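You operate a simulated robot arm through the tools that you are given. There is no shell and no other tool.

The job below is to be done with a simulated two-armed robot. You get a single attempt, and the scene is never put back.

Task
Wind the leftover blue thread on to the wooden rack's blue cone.
Fine: leftover on the feed pin, rack cone on the winder pin, yellow lever down; run it till it stops.

It is judged by the outcome, as a careful person would: the job done as asked, and still so three seconds after it is handed in. It fails if anything else is knocked over, pushed out of place, dropped, spilled or broken.

Robot
Two 6-joint arms with fingered hands on one trunk that stands fixed in place. Base frame: the origin is at the foot of the trunk, x ahead of it, y to its left, z up. Lengths are in mm, angles in degrees, forces in N, time in s.
The left shoulder is at [70, 191, 1063], the right one opposite. Payload 4.7 kg a hand.
Tool frame (each hand has its own): the origin (TCP) lies between the finger pads and is the grasp point; the fingertips stand 36 mm ahead of it; z points along the fingers, y is the line along which they close. Largest opening 120 mm; the body of the gripper starts 42 mm behind the TCP. The gripper is a hand of 5 fingers: y runs from the thumb to the fingers, the wrist lies at [-18, -113, -198] in the tool frame, and closing takes about 1.5 s.
Orientation is that of the tool frame in the base frame, as a unit quaternion [x, y, z, w]. With the fingers straight down and the wrist toward the robot, the tool's x, y and z point along [0, 1, 0], [1, 0, 0] and [0, 0, -1] of the base frame.

Tools
- The arms move only by the tool nudge_tool. It takes "left_series", "right_series" or both (then of equal length, played together; a hand with none holds still); each is a list that holds one entry, the list of rows, each a list of 7 numbers: the turn, a rotation vector about the base's x, y, z in degrees, then the shift along the base's x, y, z in mm, then the opening, from 0 (shut) to 1 (fully open). In form: [[[wx, wy, wz, x, y, z, jaw], ...]]. A call has 1 to 20 rows; each row shifts and turns the commanded pose from where the row before left it. Rows are played at 5 a second. More than 50 mm and 8.6 degrees between two rows, or a gripper value outside its range, and nothing of the call is played. A pose out of reach is approached as far as the arm can. The call stops where the force on the tool passes 40 N (or 10 N more than at its start, if that is more) or the arm is blocked; 0.2 s more then pass. The fingers move at their own pace (about 45 mm/s each) and stop on an object; they squeeze with about 23 N. The grip force told is the motor's: it shows also when the fingers shut on nothing. Time passes only in rows, and 0.2 s behind the last, so rows that do not move let the fingers close. The reply holds the time, the measured pose of the TCP, the force on the tool along the base axes, the opening and the grip force, in the units named above and with some noise, with the torque about the TCP (base axes, N m) and any sound that the robot's microphone picked up.
- Cameras (640 x 400 px; columns grow to the right, rows downward): "scene" is now at [111.5, 47.3, 1330.8]; the picture's right is [0.62, -0.78, 0.00], its down [-0.25, -0.20, -0.95] and it looks along [0.74, 0.59, -0.32] (base axes); focal length 256 px, centre (320, 200). "left" rides on the left gripper at [-73, -91, -144] in its tool frame; the picture's right is [-0.80, -0.28, 0.52], its down [0.53, -0.73, 0.42] and it looks along [0.27, 0.62, 0.74] (tool axes); focal length 234 px, centre (320, 200). "right" rides on the right gripper at [73, -91, -143] in its tool frame; the picture's right is [-0.80, 0.28, -0.53], its down [-0.53, -0.73, 0.42] and it looks along [-0.27, 0.62, 0.74] (tool axes); focal length 234 px, centre (320, 200). There is no depth. A picture from a camera that has moved, and an enlarged one, comes with that camera's place and axes in the base frame and with its lens. The place of the scene camera against the robot may be out by one fixed shift of up to 25 mm in any direction.
- camera(camera): a new picture of that camera. It takes no simulated time.
- move_column(by): slides the trunk up (or, below 0, down) by that many mm; the arms and the scene camera ride with it, the base frame stays. It gives what a move gives, with no picture.
- grasp_type(shape, hand): the hand has 5 fingers and takes this shape, open, in about a second: jaw (thumb against the fingers, like two jaws); tri (thumb and two fingers); tip (a fingertip pinch); poke (one finger out to press); point (the index stretched); flat (the hand flat); cup (the hand cupped); fist (a fist). The gripper value then closes the fingers along that shape, each until it touches; the sizes above hold for jaw. It gives what a move gives, with no picture.
- aim_head(pan, tilt): turns the head with the scene camera to pan (to the left, within 86 degrees either way) and tilt (down, from -29 to 69), counted from straight ahead of the robot. It gives what a move gives.
- zoom(camera, box): a new picture of the part [left, top, right, bottom] of that camera's present view, enlarged. It takes no simulated time.
- finish_job(): hands the job in; it is judged then, once.

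Nothing tells you positions but the pictures and the camera data. Unless the task says otherwise, let go and move clear before handing in.

The tools are called after "Emit:" by a JSON object that holds its "name" and its "arguments". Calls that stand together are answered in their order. nudge_tool: Moves the arms, as the interface text tells. Its arguments: {"type":"object","properties":{"left_series":{"type":"array","items":{"type":"array","items":{"type":"array","items":{"type":"number"}}}},"right_series":{"type":"array","items":{"type":"array","items":{"type":"array","items":{"type":"number"}}}}},"required":[]} The other tools are called the same way: move_column (by) slides the trunk up or down; grasp_type (shape, hand) gives the hand a shape; aim_head (pan, tilt) turns the head that bears the scene camera; camera (camera) takes a picture; zoom (camera, box) takes an enlarged picture of a part of a camera's view; finish_job () hands the job in.

At the start:

```text
t: 0.0
left_eef_pos: [405.8, 492.3, 1310.2]
left_tool_rot: [0.707, 0.707, 0.001, 0.0]
left_contact_force: [-0.7, 0.3, 0.6]
left_torque: [0.01, 0.01, -0.01]
left_finger_gap: 119.8
left_grip_force: 0.0
left_shape: jaw
right_eef_pos: [703.2, 82.4, 1324.4]
right_tool_rot: [0.707, 0.707, 0.0, 0.0]
right_contact_force: [-0.7, 0.2, -0.3]
right_torque: [0.03, -0.03, 0.02]
right_finger_gap: 119.3
right_grip_force: 0.0
right_shape: jaw
trunk travel left (down, up): [-540.0, 400.0]
head pan, tilt: [38.4, 18.8]
```

scene: 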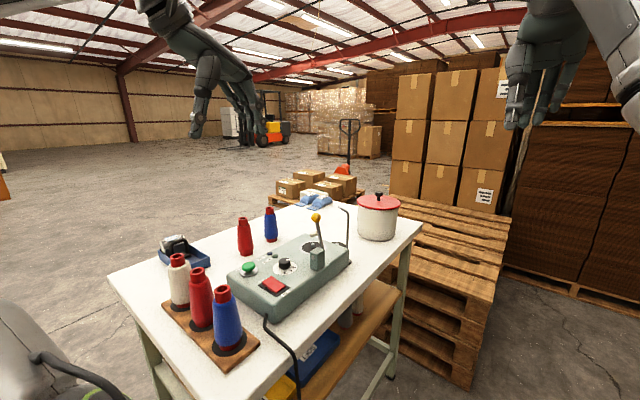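
right: 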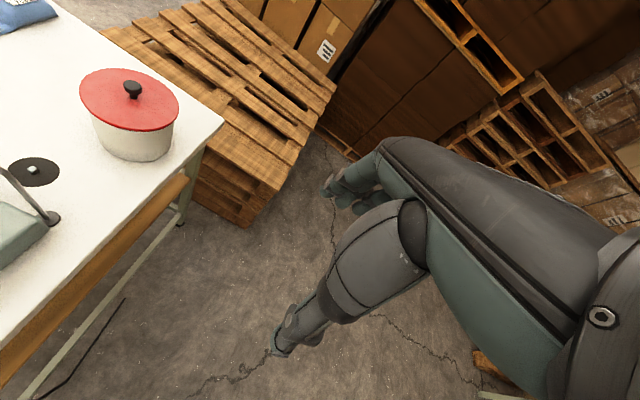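
left: 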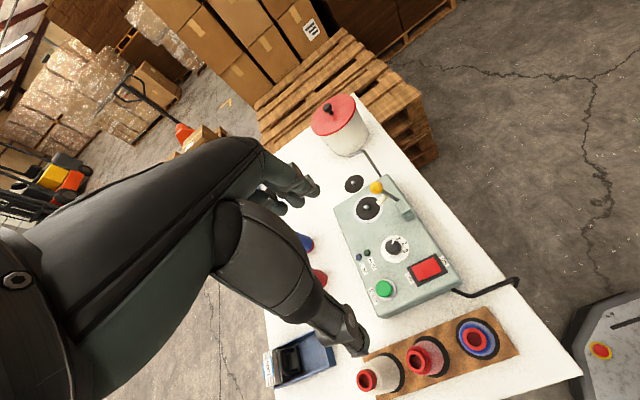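

I see a table to the front-left with a winder machine, a wooden rack with white, red and blue cones, and loose red and blue cones behind the machine. I'll take enlarged pictures first to locate things.

Emit:
{"name": "zoom", "arguments": {"camera": "scene", "box": [100, 180, 420, 380]}}

Emit:
{"name": "zoom", "arguments": {"camera": "scene", "box": [220, 190, 380, 290]}}

Emit:
{"name": "zoom", "arguments": {"camera": "left", "box": [300, 80, 540, 230]}}

Emit:
{"name": "zoom", "arguments": {"camera": "left", "box": [300, 220, 540, 370]}}

```text
2.00 times, centred on (260, 280) of scene
camera zoom: at [111.5, 47.3, 1330.8], right [0.62, -0.78, 0.0], down [-0.25, -0.2, -0.95], along [0.74, 0.59, -0.32], focal length 511 px, centre (440, 40)
```

zoom: 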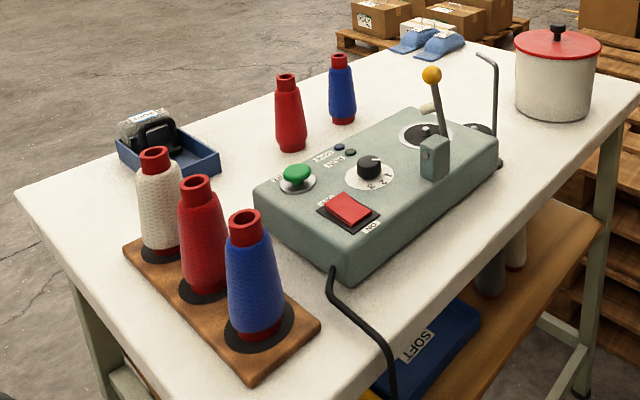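

```text
4.00 times, centred on (300, 240) of scene
camera zoom: at [111.5, 47.3, 1330.8], right [0.62, -0.78, 0.0], down [-0.25, -0.2, -0.95], along [0.74, 0.59, -0.32], focal length 1022 px, centre (400, 40)
```

zoom: 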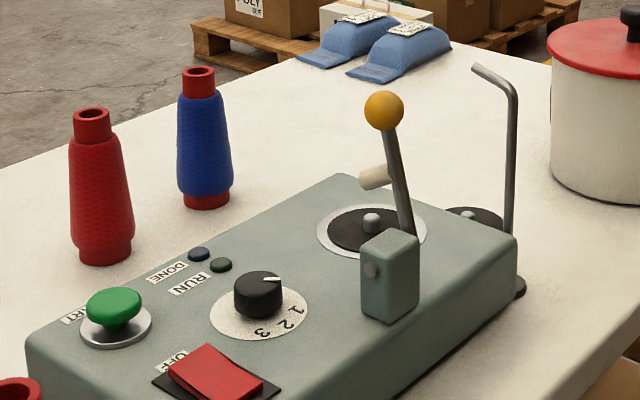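

```text
2.67 times, centred on (420, 155) of left
camera zoom: at [314.9, 417.5, 1454.2], right [-0.28, -0.8, -0.52], down [-0.73, 0.53, -0.42], along [0.62, 0.27, -0.74], focal length 624 px, centre (53, 320)
```

zoom: 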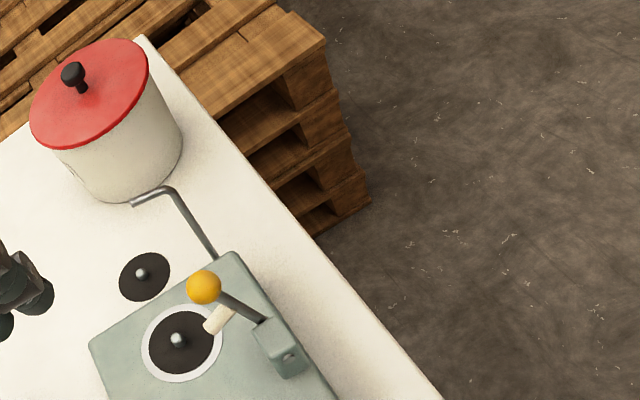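

```text
2.67 times, centred on (420, 295) of left
camera zoom: at [314.9, 417.5, 1454.2], right [-0.28, -0.8, -0.52], down [-0.73, 0.53, -0.42], along [0.62, 0.27, -0.74], focal length 624 px, centre (53, -53)
```

zoom: 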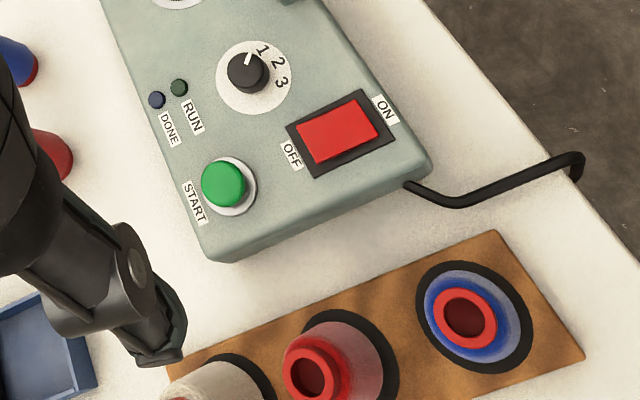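

I can see the feed disc behind the machine, the winder disc on top of it, the lever with a roller, a 1-2-3 knob, an ON/OFF rocker and a START button. "Fine" may refer to a knob setting, so I'll look for labels.

Emit:
{"name": "zoom", "arguments": {"camera": "left", "box": [340, 220, 460, 295]}}

Emit:
{"name": "zoom", "arguments": {"camera": "scene", "box": [260, 160, 360, 222]}}

Emit:
{"name": "zoom", "arguments": {"camera": "scene", "box": [240, 280, 400, 380]}}

Emit:
{"name": "zoom", "arguments": {"camera": "scene", "box": [140, 220, 260, 295]}}

Emit:
{"name": "zoom", "arguments": {"camera": "scene", "box": [225, 240, 345, 315]}}

Emit:
{"name": "aim_head", "arguments": {"pan": 38.4, "tilt": 45}}

Emit:
{"name": "camera", "arguments": {"camera": "scene"}}

```text
5.33 times, centred on (400, 258) of left
camera zoom: at [314.9, 417.5, 1454.2], right [-0.28, -0.8, -0.52], down [-0.73, 0.53, -0.42], along [0.62, 0.27, -0.74], focal length 1249 px, centre (-107, -107)
```

zoom: 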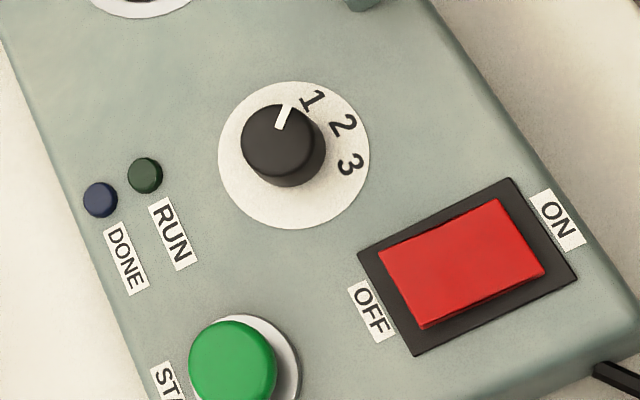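

```text
6.40 times, centred on (310, 191) of scene
camera zoom: at [111.5, 47.3, 1330.8], right [0.62, -0.78, 0.0], down [-0.25, -0.2, -0.95], along [0.74, 0.59, -0.32], focal length 1636 px, centre (384, 258)
```

zoom: 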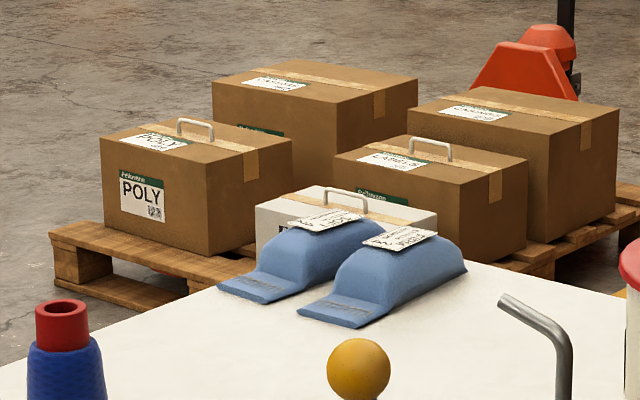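

```text
4.00 times, centred on (320, 330) of scene
camera zoom: at [111.5, 47.3, 1330.8], right [0.62, -0.78, 0.0], down [-0.25, -0.2, -0.95], along [0.74, 0.59, -0.32], focal length 1022 px, centre (320, -320)
```

zoom: 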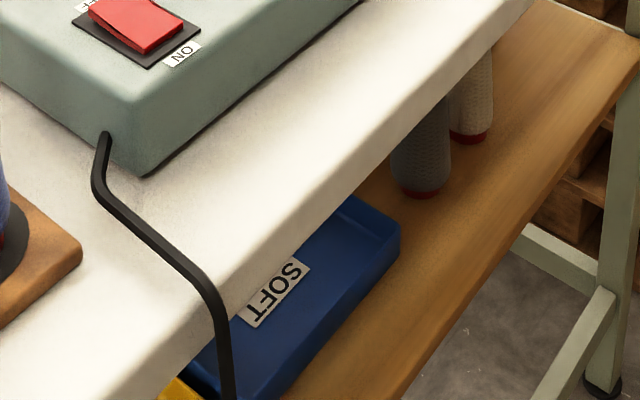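

```text
5.33 times, centred on (200, 258) of scene
camera zoom: at [111.5, 47.3, 1330.8], right [0.62, -0.78, 0.0], down [-0.25, -0.2, -0.95], along [0.74, 0.59, -0.32], focal length 1363 px, centre (960, -107)
```

zoom: 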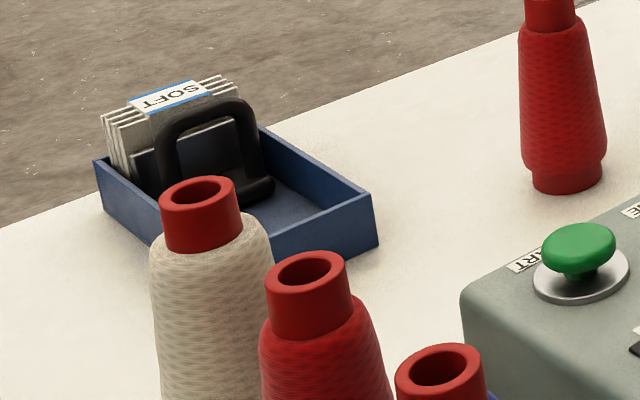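

```text
5.33 times, centred on (285, 278) of scene
camera zoom: at [111.5, 47.3, 1330.8], right [0.62, -0.78, 0.0], down [-0.25, -0.2, -0.95], along [0.74, 0.59, -0.32], focal length 1363 px, centre (507, -213)
```

zoom: 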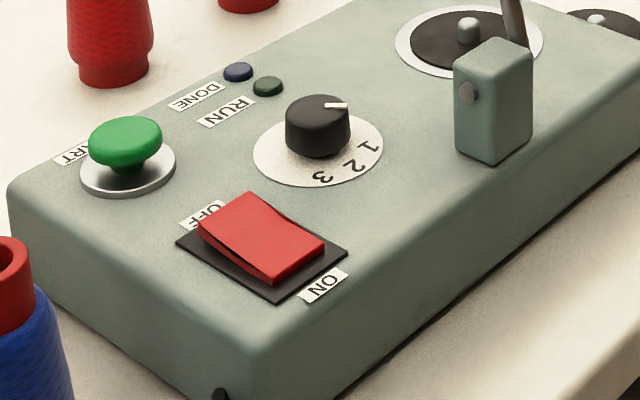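

```text
t: 0.9
left_eef_pos: [404.7, 490.6, 1310.9]
left_tool_rot: [0.707, 0.707, 0.0, 0.0]
left_contact_force: [0.5, 0.0, -0.4]
left_torque: [-0.03, 0.01, 0.01]
left_finger_gap: 119.6
left_grip_force: 0.1
left_shape: jaw
right_eef_pos: [702.9, 81.3, 1325.2]
right_tool_rot: [0.707, 0.707, 0.0, -0.001]
right_contact_force: [0.8, 0.1, 0.9]
right_torque: [-0.01, 0.0, 0.02]
right_finger_gap: 119.3
right_grip_force: 0.0
right_shape: jaw
trunk travel left (down, up): [-540.0, 400.0]
head pan, tilt: [38.4, 45.0]
```

```text
taken
camera scene: at [102.1, 39.9, 1290.3], right [0.62, -0.78, 0.0], down [-0.55, -0.44, -0.71], along [0.55, 0.44, -0.71], focal length 256 px, centre (320, 200)
```

scene: 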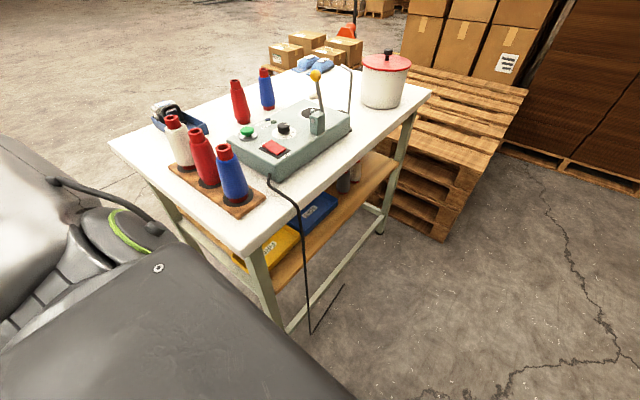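

The rocker looks like it is OFF, with its ON end raised, and the knob pointer is near 1. I'll read the other labels, including the bins and bags, for what "fine" means here.

Emit:
{"name": "zoom", "arguments": {"camera": "scene", "box": [220, 160, 380, 260]}}

Emit:
{"name": "zoom", "arguments": {"camera": "scene", "box": [255, 185, 335, 235]}}

Emit:
{"name": "zoom", "arguments": {"camera": "scene", "box": [230, 220, 310, 270]}}

Emit:
{"name": "zoom", "arguments": {"camera": "scene", "box": [145, 90, 225, 140]}}

Emit:
{"name": "zoom", "arguments": {"camera": "right", "box": [0, 0, 240, 150]}}

Emit:
{"name": "zoom", "arguments": {"camera": "left", "box": [250, 320, 378, 400]}}

Emit:
{"name": "zoom", "arguments": {"camera": "scene", "box": [260, 20, 420, 120]}}

```text
4.00 times, centred on (300, 210) of scene
camera zoom: at [102.1, 39.9, 1290.3], right [0.62, -0.78, 0.0], down [-0.55, -0.44, -0.71], along [0.55, 0.44, -0.71], focal length 1022 px, centre (400, 160)
```

zoom: 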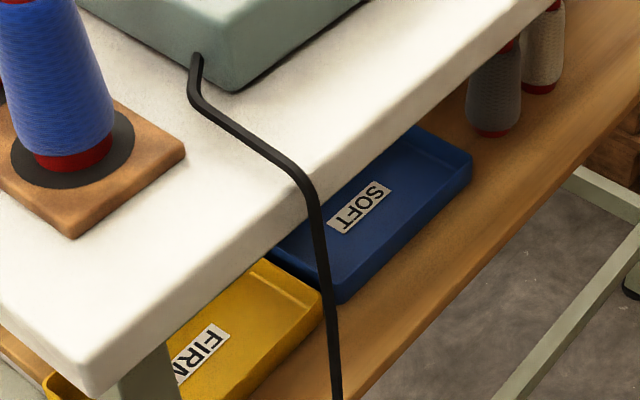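

```text
8.00 times, centred on (295, 210) of scene
camera zoom: at [102.1, 39.9, 1290.3], right [0.62, -0.78, 0.0], down [-0.55, -0.44, -0.71], along [0.55, 0.44, -0.71], focal length 2044 px, centre (520, 120)
```

zoom: 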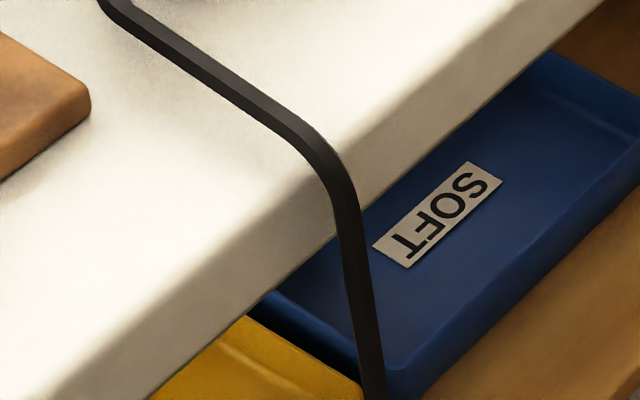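

```text
8.00 times, centred on (270, 245) of scene
camera zoom: at [102.1, 39.9, 1290.3], right [0.62, -0.78, 0.0], down [-0.55, -0.44, -0.71], along [0.55, 0.44, -0.71], focal length 2044 px, centre (720, -160)
```

zoom: 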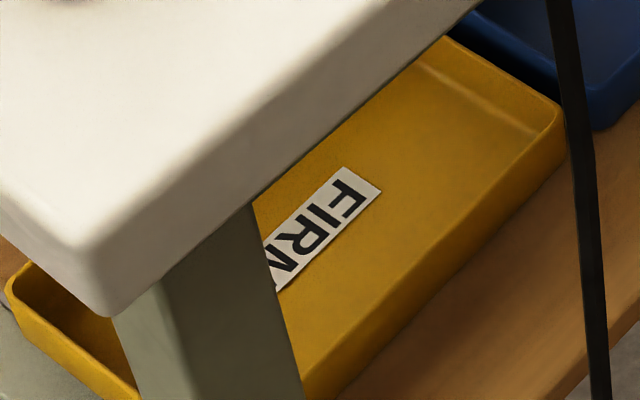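

```text
8.00 times, centred on (185, 115) of scene
camera zoom: at [102.1, 39.9, 1290.3], right [0.62, -0.78, 0.0], down [-0.55, -0.44, -0.71], along [0.55, 0.44, -0.71], focal length 2044 px, centre (1400, 880)
```

zoom: 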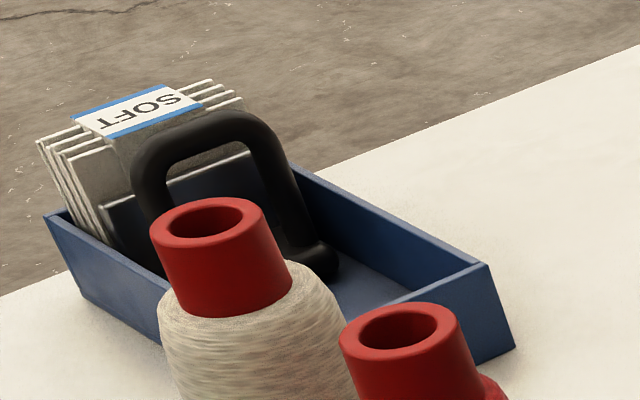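

```text
2.67 times, centred on (120, 75) of right
camera zoom: at [612.5, 155.3, 1467.6], right [0.28, -0.8, 0.53], down [-0.73, -0.53, -0.42], along [0.62, -0.27, -0.74], focal length 624 px, centre (853, 533)
```

zoom: 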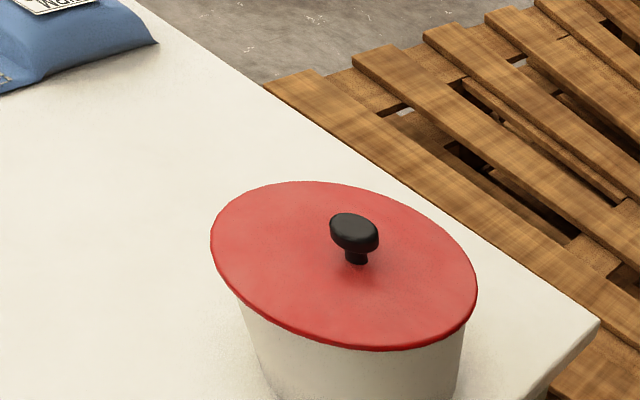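

```text
5.00 times, centred on (314, 360) of left
camera zoom: at [314.9, 417.5, 1454.2], right [-0.28, -0.8, -0.52], down [-0.73, 0.53, -0.42], along [0.62, 0.27, -0.74], focal length 1171 px, centre (350, -600)
```

zoom: 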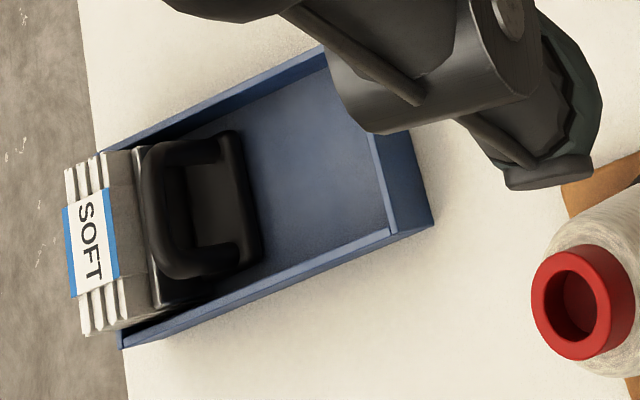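

```text
4.00 times, centred on (340, 70) of scene
camera zoom: at [102.1, 39.9, 1290.3], right [0.62, -0.78, 0.0], down [-0.55, -0.44, -0.71], along [0.55, 0.44, -0.71], focal length 1022 px, centre (240, 720)
```

zoom: 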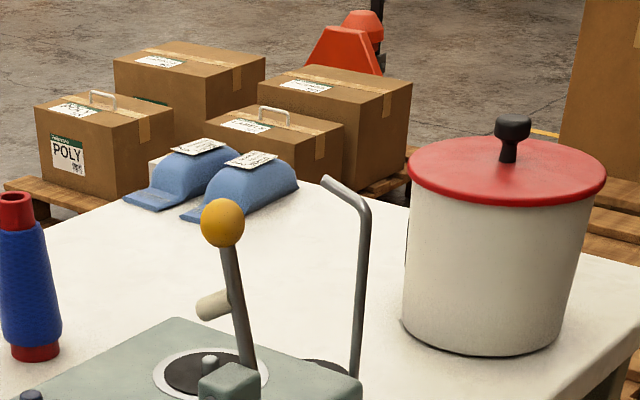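

Emit:
{"name": "zoom", "arguments": {"camera": "right", "box": [0, 0, 64, 40]}}

Emit:
{"name": "zoom", "arguments": {"camera": "scene", "box": [288, 50, 336, 80]}}

Emit:
{"name": "nudge_tool", "arguments": {"left_series": [[[0, 0, 0, 45, 10, 0, 1], [0, 0, 0, 45, 10, 0, 1], [0, 0, 0, 45, 10, 0, 1], [0, 0, 0, 45, 10, 0, 1], [0, 0, 0, 45, 10, 0, 1]]]}}

Emit:
{"name": "camera", "arguments": {"camera": "left"}}

Emit:
{"name": "camera", "arguments": {"camera": "scene"}}

```text
10.00 times, centred on (32, 20) of right
camera zoom: at [612.5, 155.3, 1467.6], right [0.28, -0.8, 0.53], down [-0.73, -0.53, -0.42], along [0.62, -0.27, -0.74], focal length 2342 px, centre (3200, 2000)
```

zoom: 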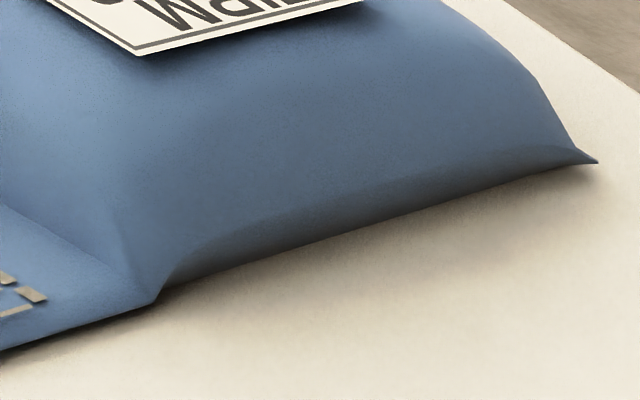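

```text
13.33 times, centred on (312, 65) of scene
camera zoom: at [102.1, 39.9, 1290.3], right [0.62, -0.78, 0.0], down [-0.55, -0.44, -0.71], along [0.55, 0.44, -0.71], focal length 3408 px, centre (427, 2000)
```

zoom: 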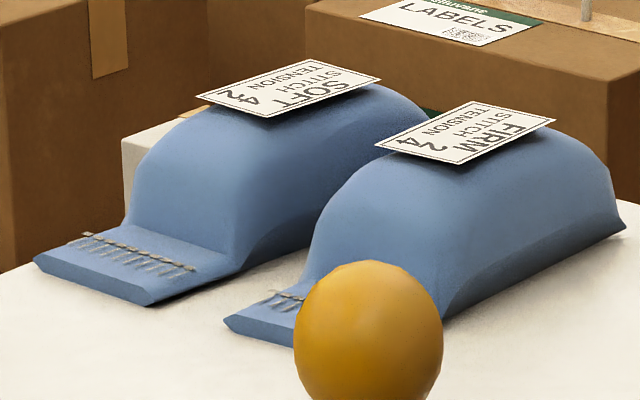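

```text
t: 2.1
left_eef_pos: [567.2, 569.0, 1271.2]
left_tool_rot: [0.707, 0.707, -0.001, 0.001]
left_contact_force: [-0.4, -0.1, -0.2]
left_torque: [-0.01, 0.0, 0.0]
left_finger_gap: 119.7
left_grip_force: 0.1
left_shape: jaw
left hand out of reach, approached as far as the arm can: row 3, 4, 5
right_eef_pos: [705.0, 83.1, 1324.9]
right_tool_rot: [0.707, 0.707, -0.001, -0.001]
right_contact_force: [0.3, 0.4, 0.4]
right_torque: [0.01, 0.02, 0.0]
right_finger_gap: 119.8
right_grip_force: 0.1
right_shape: jaw
trunk travel left (down, up): [-540.0, 400.0]
head pan, tilt: [38.4, 45.0]
```

```text
taken
camera left: at [476.3, 495.3, 1416.2], right [-0.28, -0.8, -0.52], down [-0.73, 0.53, -0.43], along [0.62, 0.27, -0.74], focal length 234 px, centre (320, 200)
```

left: 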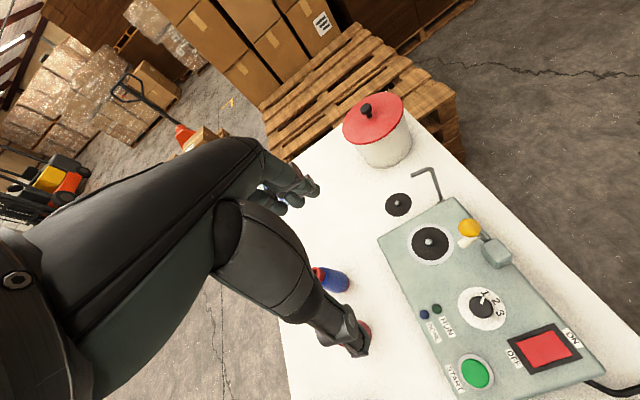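

```text
taken
camera scene: at [103.2, 40.0, 1290.1], right [0.62, -0.78, 0.0], down [-0.56, -0.44, -0.71], along [0.55, 0.44, -0.71], focal length 256 px, centre (320, 200)
```

scene: 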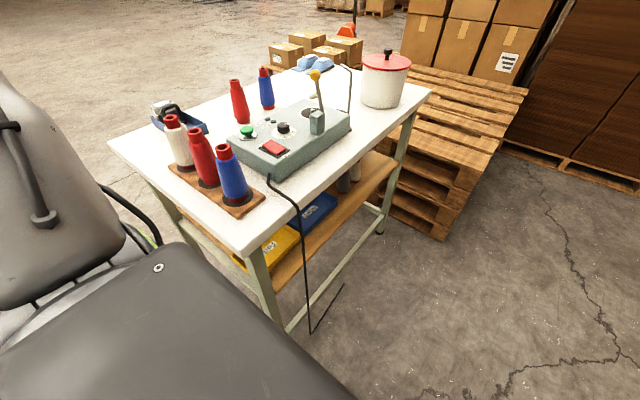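

The bag tags are about stitch tension, so they are not relevant here. I'll raise the trunk and turn the left hand so its camera can see the far sides of the machine, in case a legend is there.

Emit:
{"name": "zoom", "arguments": {"camera": "left", "box": [370, 160, 610, 400]}}

Emit:
{"name": "zoom", "arguments": {"camera": "left", "box": [410, 270, 530, 345]}}

Emit:
{"name": "move_column", "arguments": {"by": 200}}

Emit:
{"name": "camera", "arguments": {"camera": "scene"}}

```text
1.67 times, centred on (490, 280) of left
camera zoom: at [476.3, 495.3, 1416.2], right [-0.28, -0.8, -0.52], down [-0.73, 0.53, -0.43], along [0.62, 0.27, -0.74], focal length 390 px, centre (37, 67)
```

zoom: 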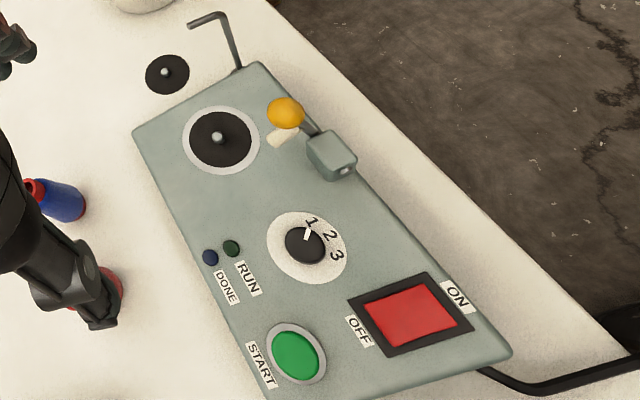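

```text
5.33 times, centred on (470, 308) of left
camera zoom: at [476.3, 495.3, 1416.2], right [-0.28, -0.8, -0.52], down [-0.73, 0.53, -0.43], along [0.62, 0.27, -0.74], focal length 1249 px, centre (-480, -373)
```

zoom: 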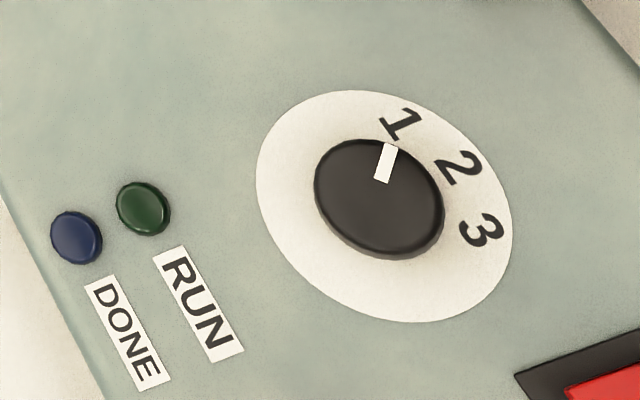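

```text
t: 4.3
left_eef_pos: [565.5, 566.8, 1472.7]
left_tool_rot: [0.707, 0.707, -0.001, 0.002]
left_contact_force: [0.3, -1.5, 0.2]
left_torque: [0.0, -0.01, 0.02]
left_finger_gap: 119.6
left_grip_force: 0.0
left_shape: jaw
right_eef_pos: [702.9, 82.6, 1525.2]
right_tool_rot: [0.707, 0.707, 0.0, 0.0]
right_contact_force: [0.7, -0.1, 0.3]
right_torque: [0.02, 0.02, -0.02]
right_finger_gap: 119.6
right_grip_force: 0.1
right_shape: jaw
trunk travel left (down, up): [-740.0, 200.0]
head pan, tilt: [38.4, 45.0]
```

```text
taken
camera scene: at [102.4, 40.0, 1490.2], right [0.62, -0.78, 0.0], down [-0.55, -0.44, -0.71], along [0.55, 0.44, -0.71], focal length 256 px, centre (320, 200)
```

scene: 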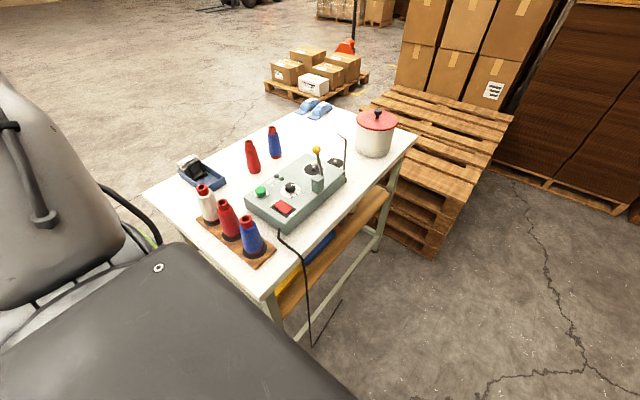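

Emit:
{"name": "nudge_tool", "arguments": {"left_series": [[[0, 0, -8.5, -3, 5, -17, 1], [0, 0, -8.5, -3, 5, -17, 1], [0, 0, -8.5, -3, 5, -17, 1], [0, 0, -8.5, -3, 5, -17, 1], [0, 0, -8.5, -3, 5, -17, 1], [0, 0, -8.5, -3, 5, -17, 1], [0, 0, -8.5, -3, 5, -17, 1], [0, 0, -8.5, -3, 5, -17, 1], [0, 0, -8.5, -3, 5, -17, 1], [0, 0, -8.5, -3, 5, -17, 1], [0, 0, -8.5, -3, 5, -17, 1], [0, 0, -8.5, -3, 5, -17, 1], [0, 0, -8.5, -3, 5, -17, 1]]]}}

Emit:
{"name": "camera", "arguments": {"camera": "left"}}

Emit:
{"name": "camera", "arguments": {"camera": "scene"}}

```text
t: 7.1
left_eef_pos: [404.4, 614.0, 1225.3]
left_tool_rot: [0.984, -0.18, -0.001, -0.001]
left_contact_force: [0.0, 0.4, 0.5]
left_torque: [0.04, 0.02, -0.02]
left_finger_gap: 119.8
left_grip_force: 0.1
left_shape: jaw
left hand out of reach, approached as far as the arm can: row 3, 4, 5, 6, 7, 8, 9, 10, 11, 12, 13
right_eef_pos: [703.9, 83.6, 1525.4]
right_tool_rot: [0.707, 0.707, -0.002, 0.0]
right_contact_force: [1.0, -0.2, 0.1]
right_torque: [-0.02, 0.0, -0.01]
right_finger_gap: 119.7
right_grip_force: 0.1
right_shape: jaw
trunk travel left (down, up): [-740.0, 200.0]
head pan, tilt: [38.4, 45.0]
```

```text
taken
camera left: at [369.9, 725.3, 1369.4], right [-0.65, 0.54, -0.52], down [0.76, 0.5, -0.43], along [0.03, -0.67, -0.74], focal length 234 px, centre (320, 200)
```

left: 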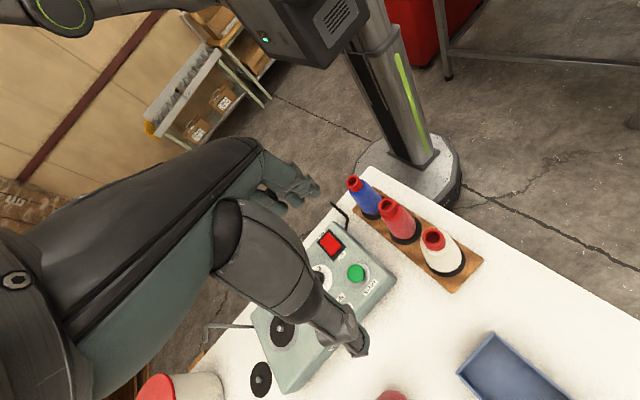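

```text
taken
camera scene: at [103.2, 39.7, 1490.1], right [0.62, -0.78, 0.0], down [-0.55, -0.44, -0.71], along [0.55, 0.44, -0.71], focal length 256 px, centre (320, 200)
```

scene: 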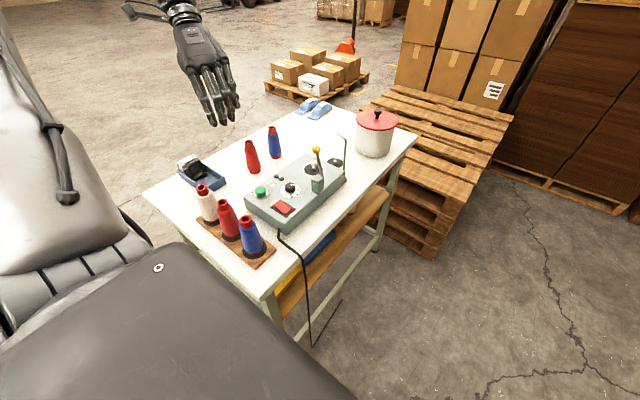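

Emit:
{"name": "zoom", "arguments": {"camera": "left", "box": [200, 200, 440, 400]}}

Emit:
{"name": "zoom", "arguments": {"camera": "left", "box": [240, 320, 360, 395]}}

```text
2.00 times, centred on (320, 300) of left
camera zoom: at [369.9, 725.3, 1369.4], right [-0.65, 0.54, -0.52], down [0.76, 0.5, -0.43], along [0.03, -0.67, -0.74], focal length 468 px, centre (320, 0)
```

zoom: 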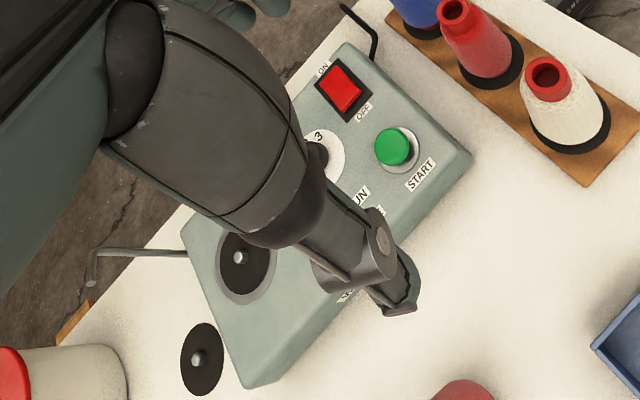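

```text
5.33 times, centred on (300, 358) of left
camera zoom: at [369.9, 725.3, 1369.4], right [-0.65, 0.54, -0.52], down [0.76, 0.5, -0.43], along [0.03, -0.67, -0.74], focal length 1249 px, centre (427, -640)
```

zoom: 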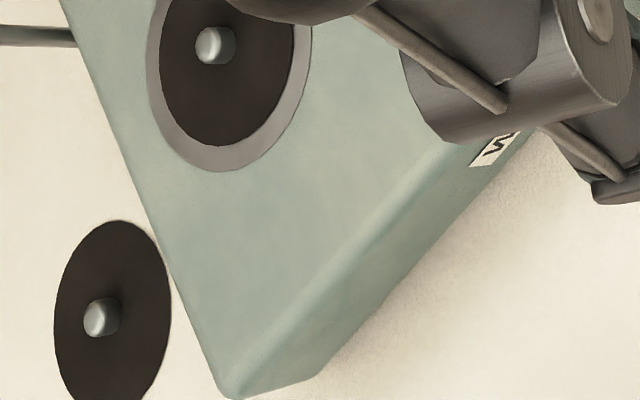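

There is a label on the machine's +y side, partly hidden by my fingers. I'll fold the fingers and look again.

Emit:
{"name": "grasp_type", "arguments": {"hand": "left", "shape": "fist"}}

Emit:
{"name": "nudge_tool", "arguments": {"left_series": [[[0, 0, 0, 0, 0, 0, 0], [0, 0, 0, 0, 0, 0, 0], [0, 0, 0, 0, 0, 0, 0], [0, 0, 0, 0, 0, 0, 0], [0, 0, 0, 0, 0, 0, 0]]]}}

Emit:
{"name": "camera", "arguments": {"camera": "left"}}

```text
t: 8.0
left_eef_pos: [404.3, 614.7, 1226.6]
left_tool_rot: [0.984, -0.177, 0.0, 0.0]
left_contact_force: [-0.5, -1.2, -0.4]
left_torque: [0.01, 0.0, 0.02]
left_finger_gap: 0.0
left_grip_force: 0.0
left_shape: fist
right_eef_pos: [703.2, 83.6, 1525.9]
right_tool_rot: [0.707, 0.707, -0.001, -0.001]
right_contact_force: [1.3, 1.0, -0.1]
right_torque: [-0.03, 0.01, 0.01]
right_finger_gap: 119.7
right_grip_force: 0.1
right_shape: jaw
trunk travel left (down, up): [-740.0, 200.0]
head pan, tilt: [38.4, 45.0]
```

```text
t: 9.2
left_eef_pos: [404.1, 615.3, 1226.6]
left_tool_rot: [0.984, -0.178, 0.0, 0.0]
left_contact_force: [-0.5, 0.1, 0.1]
left_torque: [-0.01, -0.02, -0.04]
left_finger_gap: 0.2
left_grip_force: 0.0
left_shape: fist
right_eef_pos: [702.3, 82.2, 1524.0]
right_tool_rot: [0.707, 0.707, 0.0, 0.0]
right_contact_force: [-0.5, -0.4, 0.3]
right_torque: [0.01, -0.01, 0.01]
right_finger_gap: 119.6
right_grip_force: 0.0
right_shape: jaw
trunk travel left (down, up): [-740.0, 200.0]
head pan, tilt: [38.4, 45.0]
```

```text
taken
camera left: at [368.9, 725.4, 1369.8], right [-0.66, 0.54, -0.52], down [0.75, 0.5, -0.42], along [0.03, -0.67, -0.74], focal length 234 px, centre (320, 200)
```

left: 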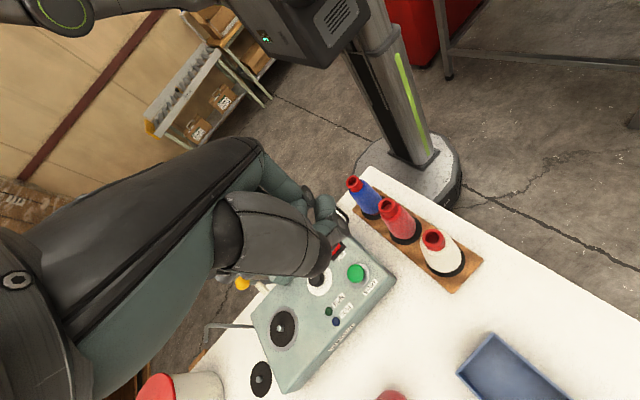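

Emit:
{"name": "zoom", "arguments": {"camera": "left", "box": [300, 320, 380, 370]}}

Emit:
{"name": "zoom", "arguments": {"camera": "left", "box": [240, 260, 400, 400]}}

```text
8.00 times, centred on (340, 345) of left
camera zoom: at [368.9, 725.4, 1369.8], right [-0.66, 0.54, -0.52], down [0.75, 0.5, -0.42], along [0.03, -0.67, -0.74], focal length 1873 px, centre (160, -960)
```

zoom: 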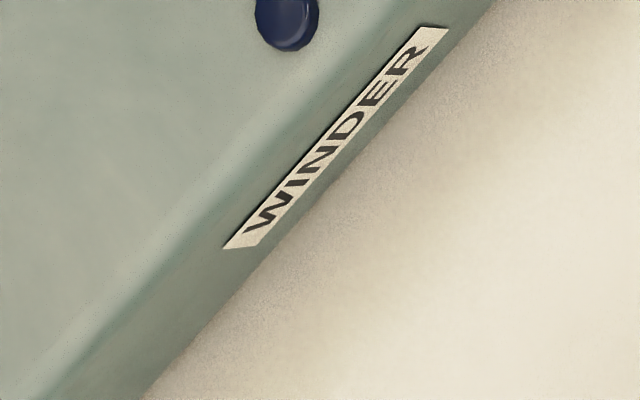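

```text
2.86 times, centred on (320, 330) of left
camera zoom: at [368.9, 725.4, 1369.8], right [-0.66, 0.54, -0.52], down [0.75, 0.5, -0.42], along [0.03, -0.67, -0.74], focal length 669 px, centre (320, -171)
```

zoom: 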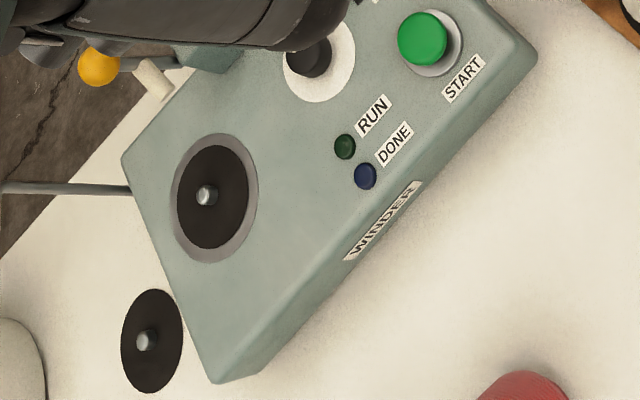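

The side label just reads WINDER. I'll also check the pot's side that faces away for any note, by swinging the left hand out and looking along the table.

Emit:
{"name": "nudge_tool", "arguments": {"left_series": [[[0, 0, 7.5, 33, 1, -13, 0], [0, 0, 7.5, 33, 1, -13, 0], [0, 0, 7.5, 33, 1, -13, 0], [0, 0, 7.5, 33, 1, -13, 0], [0, 0, 7.5, 33, 1, -13, 0], [0, 0, 7.5, 33, 1, -13, 0]]]}}

Emit:
{"name": "camera", "arguments": {"camera": "left"}}

```text
t: 10.6
left_eef_pos: [465.0, 599.0, 1162.7]
left_tool_rot: [0.977, 0.214, 0.001, 0.0]
left_contact_force: [-0.6, 0.6, 1.2]
left_torque: [0.03, 0.02, 0.02]
left_finger_gap: 0.0
left_grip_force: 0.2
left_shape: fist
left hand out of reach, approached as far as the arm can: row 1, 2, 3, 4, 5, 6
right_eef_pos: [703.8, 82.6, 1525.0]
right_tool_rot: [0.707, 0.707, 0.0, 0.0]
right_contact_force: [1.2, -0.2, 0.5]
right_torque: [0.01, -0.01, -0.03]
right_finger_gap: 119.7
right_grip_force: 0.0
right_shape: jaw
trunk travel left (down, up): [-740.0, 200.0]
head pan, tilt: [38.4, 45.0]
```

```text
taken
camera left: at [362.6, 651.5, 1308.1], right [-0.85, -0.08, -0.53], down [0.18, 0.89, -0.43], along [0.5, -0.45, -0.74], focal length 234 px, centre (320, 200)
```

left: 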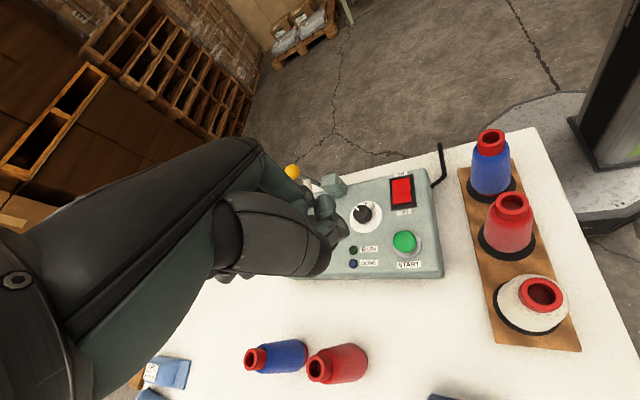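

No legend is visible anywhere, and the knob sits on 1, which is consistent with "fine", so I'll leave it. Now I'll study the lever and pins closely from the scene camera, which is currently raised.

Emit:
{"name": "zoom", "arguments": {"camera": "scene", "box": [280, 130, 360, 180]}}

Emit:
{"name": "zoom", "arguments": {"camera": "scene", "box": [190, 170, 310, 270]}}

Emit:
{"name": "zoom", "arguments": {"camera": "left", "box": [270, 140, 350, 190]}}

Emit:
{"name": "zoom", "arguments": {"camera": "left", "box": [340, 150, 460, 290]}}

```text
8.00 times, centred on (320, 155) of scene
camera zoom: at [102.5, 40.0, 1490.2], right [0.62, -0.78, 0.0], down [-0.55, -0.44, -0.71], along [0.55, 0.44, -0.71], focal length 2044 px, centre (320, 560)
```

zoom: 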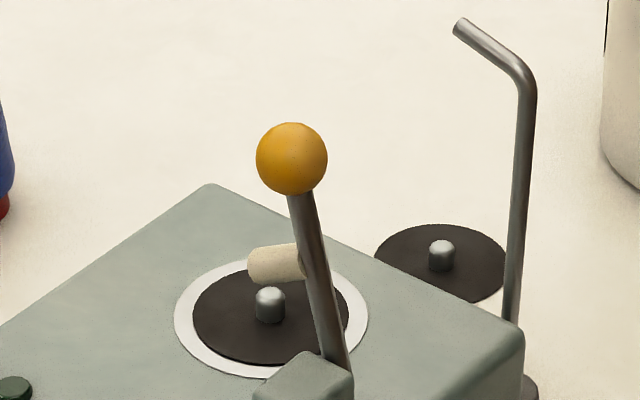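

```text
4.00 times, centred on (250, 220) of scene
camera zoom: at [102.5, 40.0, 1490.2], right [0.62, -0.78, 0.0], down [-0.55, -0.44, -0.71], along [0.55, 0.44, -0.71], focal length 1022 px, centre (600, 120)
```

zoom: 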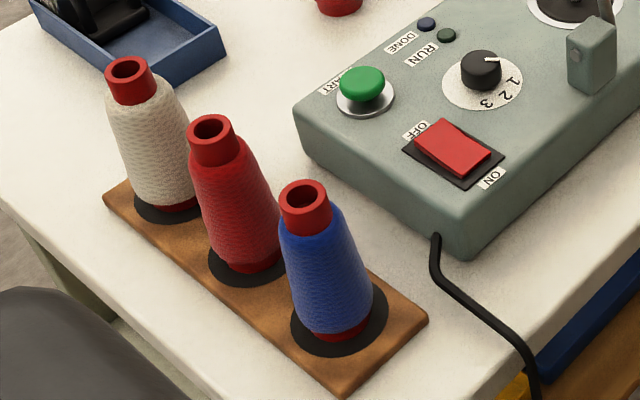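

```text
8.00 times, centred on (310, 165) of left
camera zoom: at [362.6, 651.5, 1308.1], right [-0.85, -0.08, -0.53], down [0.18, 0.89, -0.43], along [0.5, -0.45, -0.74], focal length 1873 px, centre (400, 480)
```

zoom: 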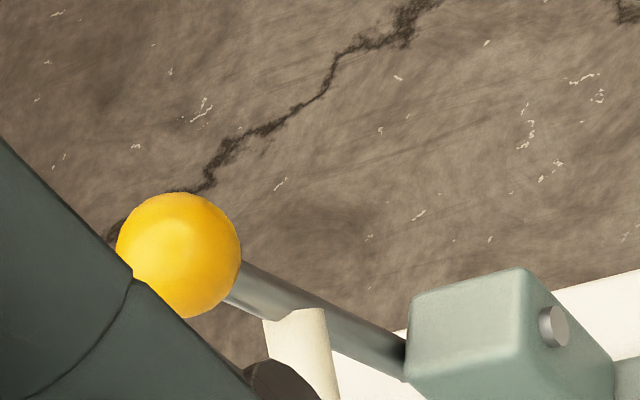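

```text
2.86 times, centred on (400, 220) of left
camera zoom: at [362.6, 651.5, 1308.1], right [-0.85, -0.08, -0.53], down [0.18, 0.89, -0.43], along [0.5, -0.45, -0.74], focal length 669 px, centre (91, 143)
```

zoom: 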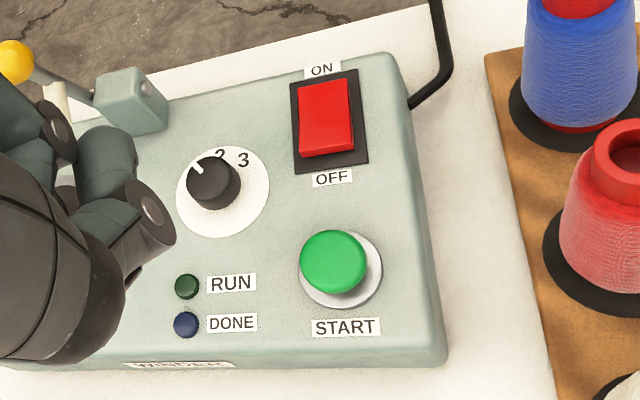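

The lever pivots on the +x face of its tower and the pins are clear. First I'll bring the left hand back to its standard yaw, raise it, and take another look for accurate positions.

Emit:
{"name": "nudge_tool", "arguments": {"left_series": [[[0, 0, 0, 0, 0, 40, 0], [0, 0, 0, 0, 0, 40, 0], [0, 0, 8, 0, 0, 30, 0], [0, 0, 8, 0, 0, 20, 0], [0, 0, 8, 0, 0, 20, 0], [0, 0, 8, 0, 0, 20, 0], [0, 0, 8, 0, 0, 20, 0], [0, 0, 8, 0, 0, 20, 0], [0, 0, 8, 0, 0, 20, 0], [0, 0, 8, 0, 0, 10, 0]]]}}

Emit:
{"name": "grasp_type", "arguments": {"hand": "left", "shape": "jaw"}}

Emit:
{"name": "camera", "arguments": {"camera": "left"}}

Emit:
{"name": "camera", "arguments": {"camera": "scene"}}

```text
t: 12.8
left_eef_pos: [500.0, 582.5, 1395.8]
left_tool_rot: [0.716, 0.698, -0.001, 0.001]
left_contact_force: [-0.2, 0.5, 0.4]
left_torque: [0.02, -0.02, 0.01]
left_finger_gap: 0.0
left_grip_force: 0.0
left_shape: fist
left hand out of reach, approached as far as the arm can: row 4, 5, 6
right_eef_pos: [702.8, 82.5, 1524.6]
right_tool_rot: [0.708, 0.707, 0.001, 0.0]
right_contact_force: [-0.7, 0.0, -0.4]
right_torque: [0.02, 0.01, 0.04]
right_finger_gap: 119.5
right_grip_force: 0.2
right_shape: jaw
trunk travel left (down, up): [-740.0, 200.0]
head pan, tilt: [38.4, 45.0]
```

```text
t: 13.7
left_eef_pos: [499.8, 585.2, 1395.6]
left_tool_rot: [0.716, 0.698, -0.001, 0.002]
left_contact_force: [-0.2, -0.7, 0.8]
left_torque: [0.0, 0.04, 0.02]
left_finger_gap: 119.4
left_grip_force: 0.0
left_shape: jaw
right_eef_pos: [702.4, 82.3, 1525.0]
right_tool_rot: [0.707, 0.708, 0.001, 0.0]
right_contact_force: [-1.3, 0.7, -0.3]
right_torque: [-0.05, 0.0, 0.02]
right_finger_gap: 119.7
right_grip_force: 0.1
right_shape: jaw
trunk travel left (down, up): [-740.0, 200.0]
head pan, tilt: [38.4, 45.0]
```

```text
taken
camera left: at [406.5, 515.0, 1539.7], right [-0.3, -0.8, -0.52], down [-0.72, 0.55, -0.43], along [0.63, 0.25, -0.74], focal length 234 px, centre (320, 200)
```

left: 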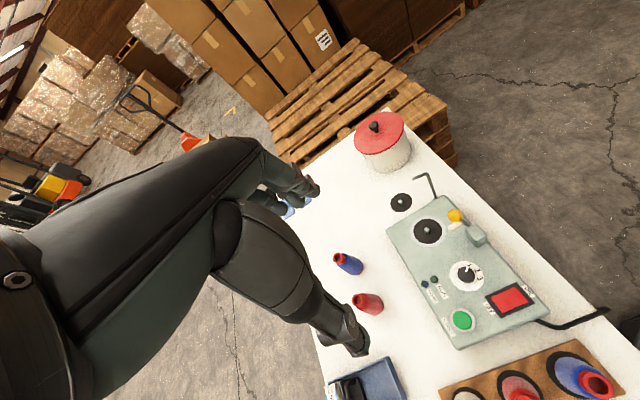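

```text
taken
camera scene: at [102.2, 40.2, 1490.2], right [0.62, -0.78, 0.0], down [-0.55, -0.44, -0.71], along [0.55, 0.44, -0.71], focal length 256 px, centre (320, 200)
```

scene: 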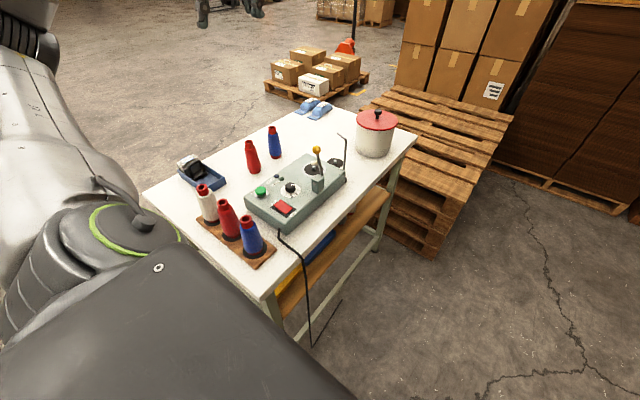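

Emit:
{"name": "zoom", "arguments": {"camera": "left", "box": [320, 170, 480, 320]}}

Emit:
{"name": "zoom", "arguments": {"camera": "left", "box": [440, 300, 640, 400]}}

```text
2.67 times, centred on (400, 245) of left
camera zoom: at [406.5, 515.0, 1539.7], right [-0.3, -0.8, -0.52], down [-0.72, 0.55, -0.43], along [0.63, 0.25, -0.74], focal length 624 px, centre (107, 80)
```

zoom: 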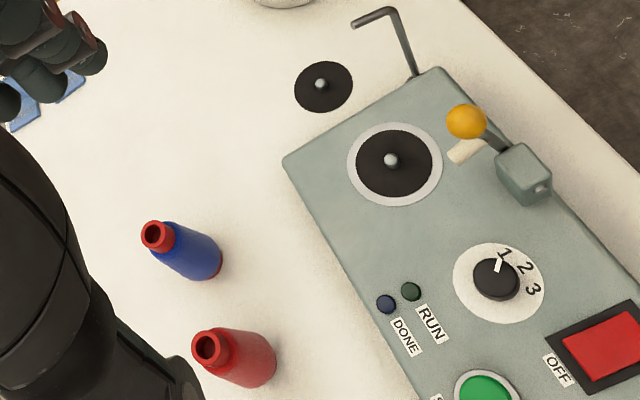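

```text
3.20 times, centred on (540, 350) of left
camera zoom: at [406.5, 515.0, 1539.7], right [-0.3, -0.8, -0.52], down [-0.72, 0.55, -0.43], along [0.63, 0.25, -0.74], focal length 749 px, centre (-384, -280)
```

zoom: 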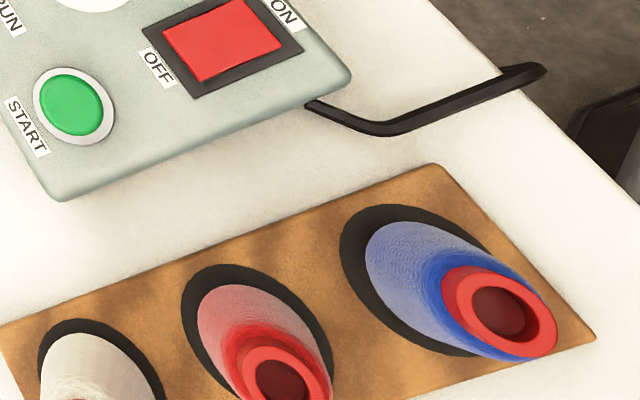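

Estimates so far: leftover blue cone at about (664, 713), feed pin at about (775, 501), winder pin at about (635, 493), and rack blue cone at about (302, 436). I'll lower the trunk back and bring the left hand over the leftover blue cone.

Emit:
{"name": "move_column", "arguments": {"by": -200}}

Emit:
{"name": "nudge_tool", "arguments": {"left_series": [[[0, 0, 5, 20, 15, -4, 1], [0, 0, 5, 20, 15, -4, 1], [0, 0, 5, 20, 15, -4, 1], [0, 0, 5, 20, 15, -4, 1], [0, 0, 0, 20, 15, 0, 1], [0, 0, 0, 20, 15, 0, 1], [0, 0, 0, 20, 15, 0, 1], [0, 0, 0, 20, 15, 0, 1]]]}}

Emit:
{"name": "camera", "arguments": {"camera": "left"}}

Emit:
{"name": "camera", "arguments": {"camera": "scene"}}

```text
t: 15.8
left_eef_pos: [500.7, 584.8, 1195.3]
left_tool_rot: [0.717, 0.697, -0.001, 0.001]
left_contact_force: [-0.5, 0.1, -1.1]
left_torque: [0.01, 0.0, 0.02]
left_finger_gap: 119.8
left_grip_force: 0.1
left_shape: jaw
right_eef_pos: [703.4, 82.9, 1326.0]
right_tool_rot: [0.707, 0.707, 0.0, -0.001]
right_contact_force: [-0.3, -0.1, -0.1]
right_torque: [0.02, 0.01, 0.01]
right_finger_gap: 119.7
right_grip_force: 0.1
right_shape: jaw
trunk travel left (down, up): [-540.0, 400.0]
head pan, tilt: [38.4, 45.0]
```

```text
t: 17.6
left_eef_pos: [660.2, 702.7, 1178.2]
left_tool_rot: [0.584, 0.812, 0.0, 0.0]
left_contact_force: [0.3, -0.1, -1.2]
left_torque: [0.03, 0.01, 0.01]
left_finger_gap: 119.8
left_grip_force: 0.0
left_shape: jaw
right_eef_pos: [704.2, 82.5, 1324.8]
right_tool_rot: [0.707, 0.707, -0.002, -0.001]
right_contact_force: [0.2, 0.3, 0.8]
right_torque: [0.03, -0.01, -0.01]
right_finger_gap: 119.8
right_grip_force: 0.0
right_shape: jaw
trunk travel left (down, up): [-540.0, 400.0]
head pan, tilt: [38.4, 45.0]
```

```text
taken
camera left: at [598.3, 604.8, 1322.1], right [-0.01, -0.85, -0.53], down [-0.86, 0.27, -0.42], along [0.5, 0.45, -0.74], focal length 234 px, centre (320, 200)
```

left: 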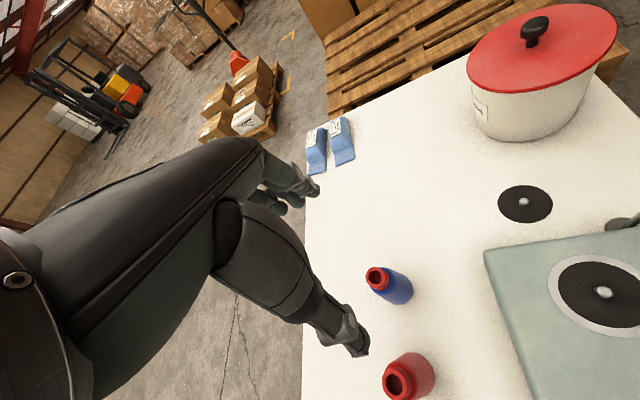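

```text
taken
camera scene: at [103.2, 39.6, 1290.1], right [0.62, -0.78, 0.0], down [-0.55, -0.44, -0.71], along [0.55, 0.44, -0.71], focal length 256 px, centre (320, 200)
```

scene: 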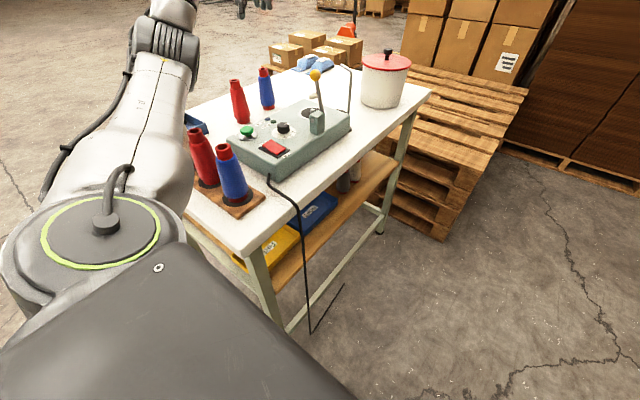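

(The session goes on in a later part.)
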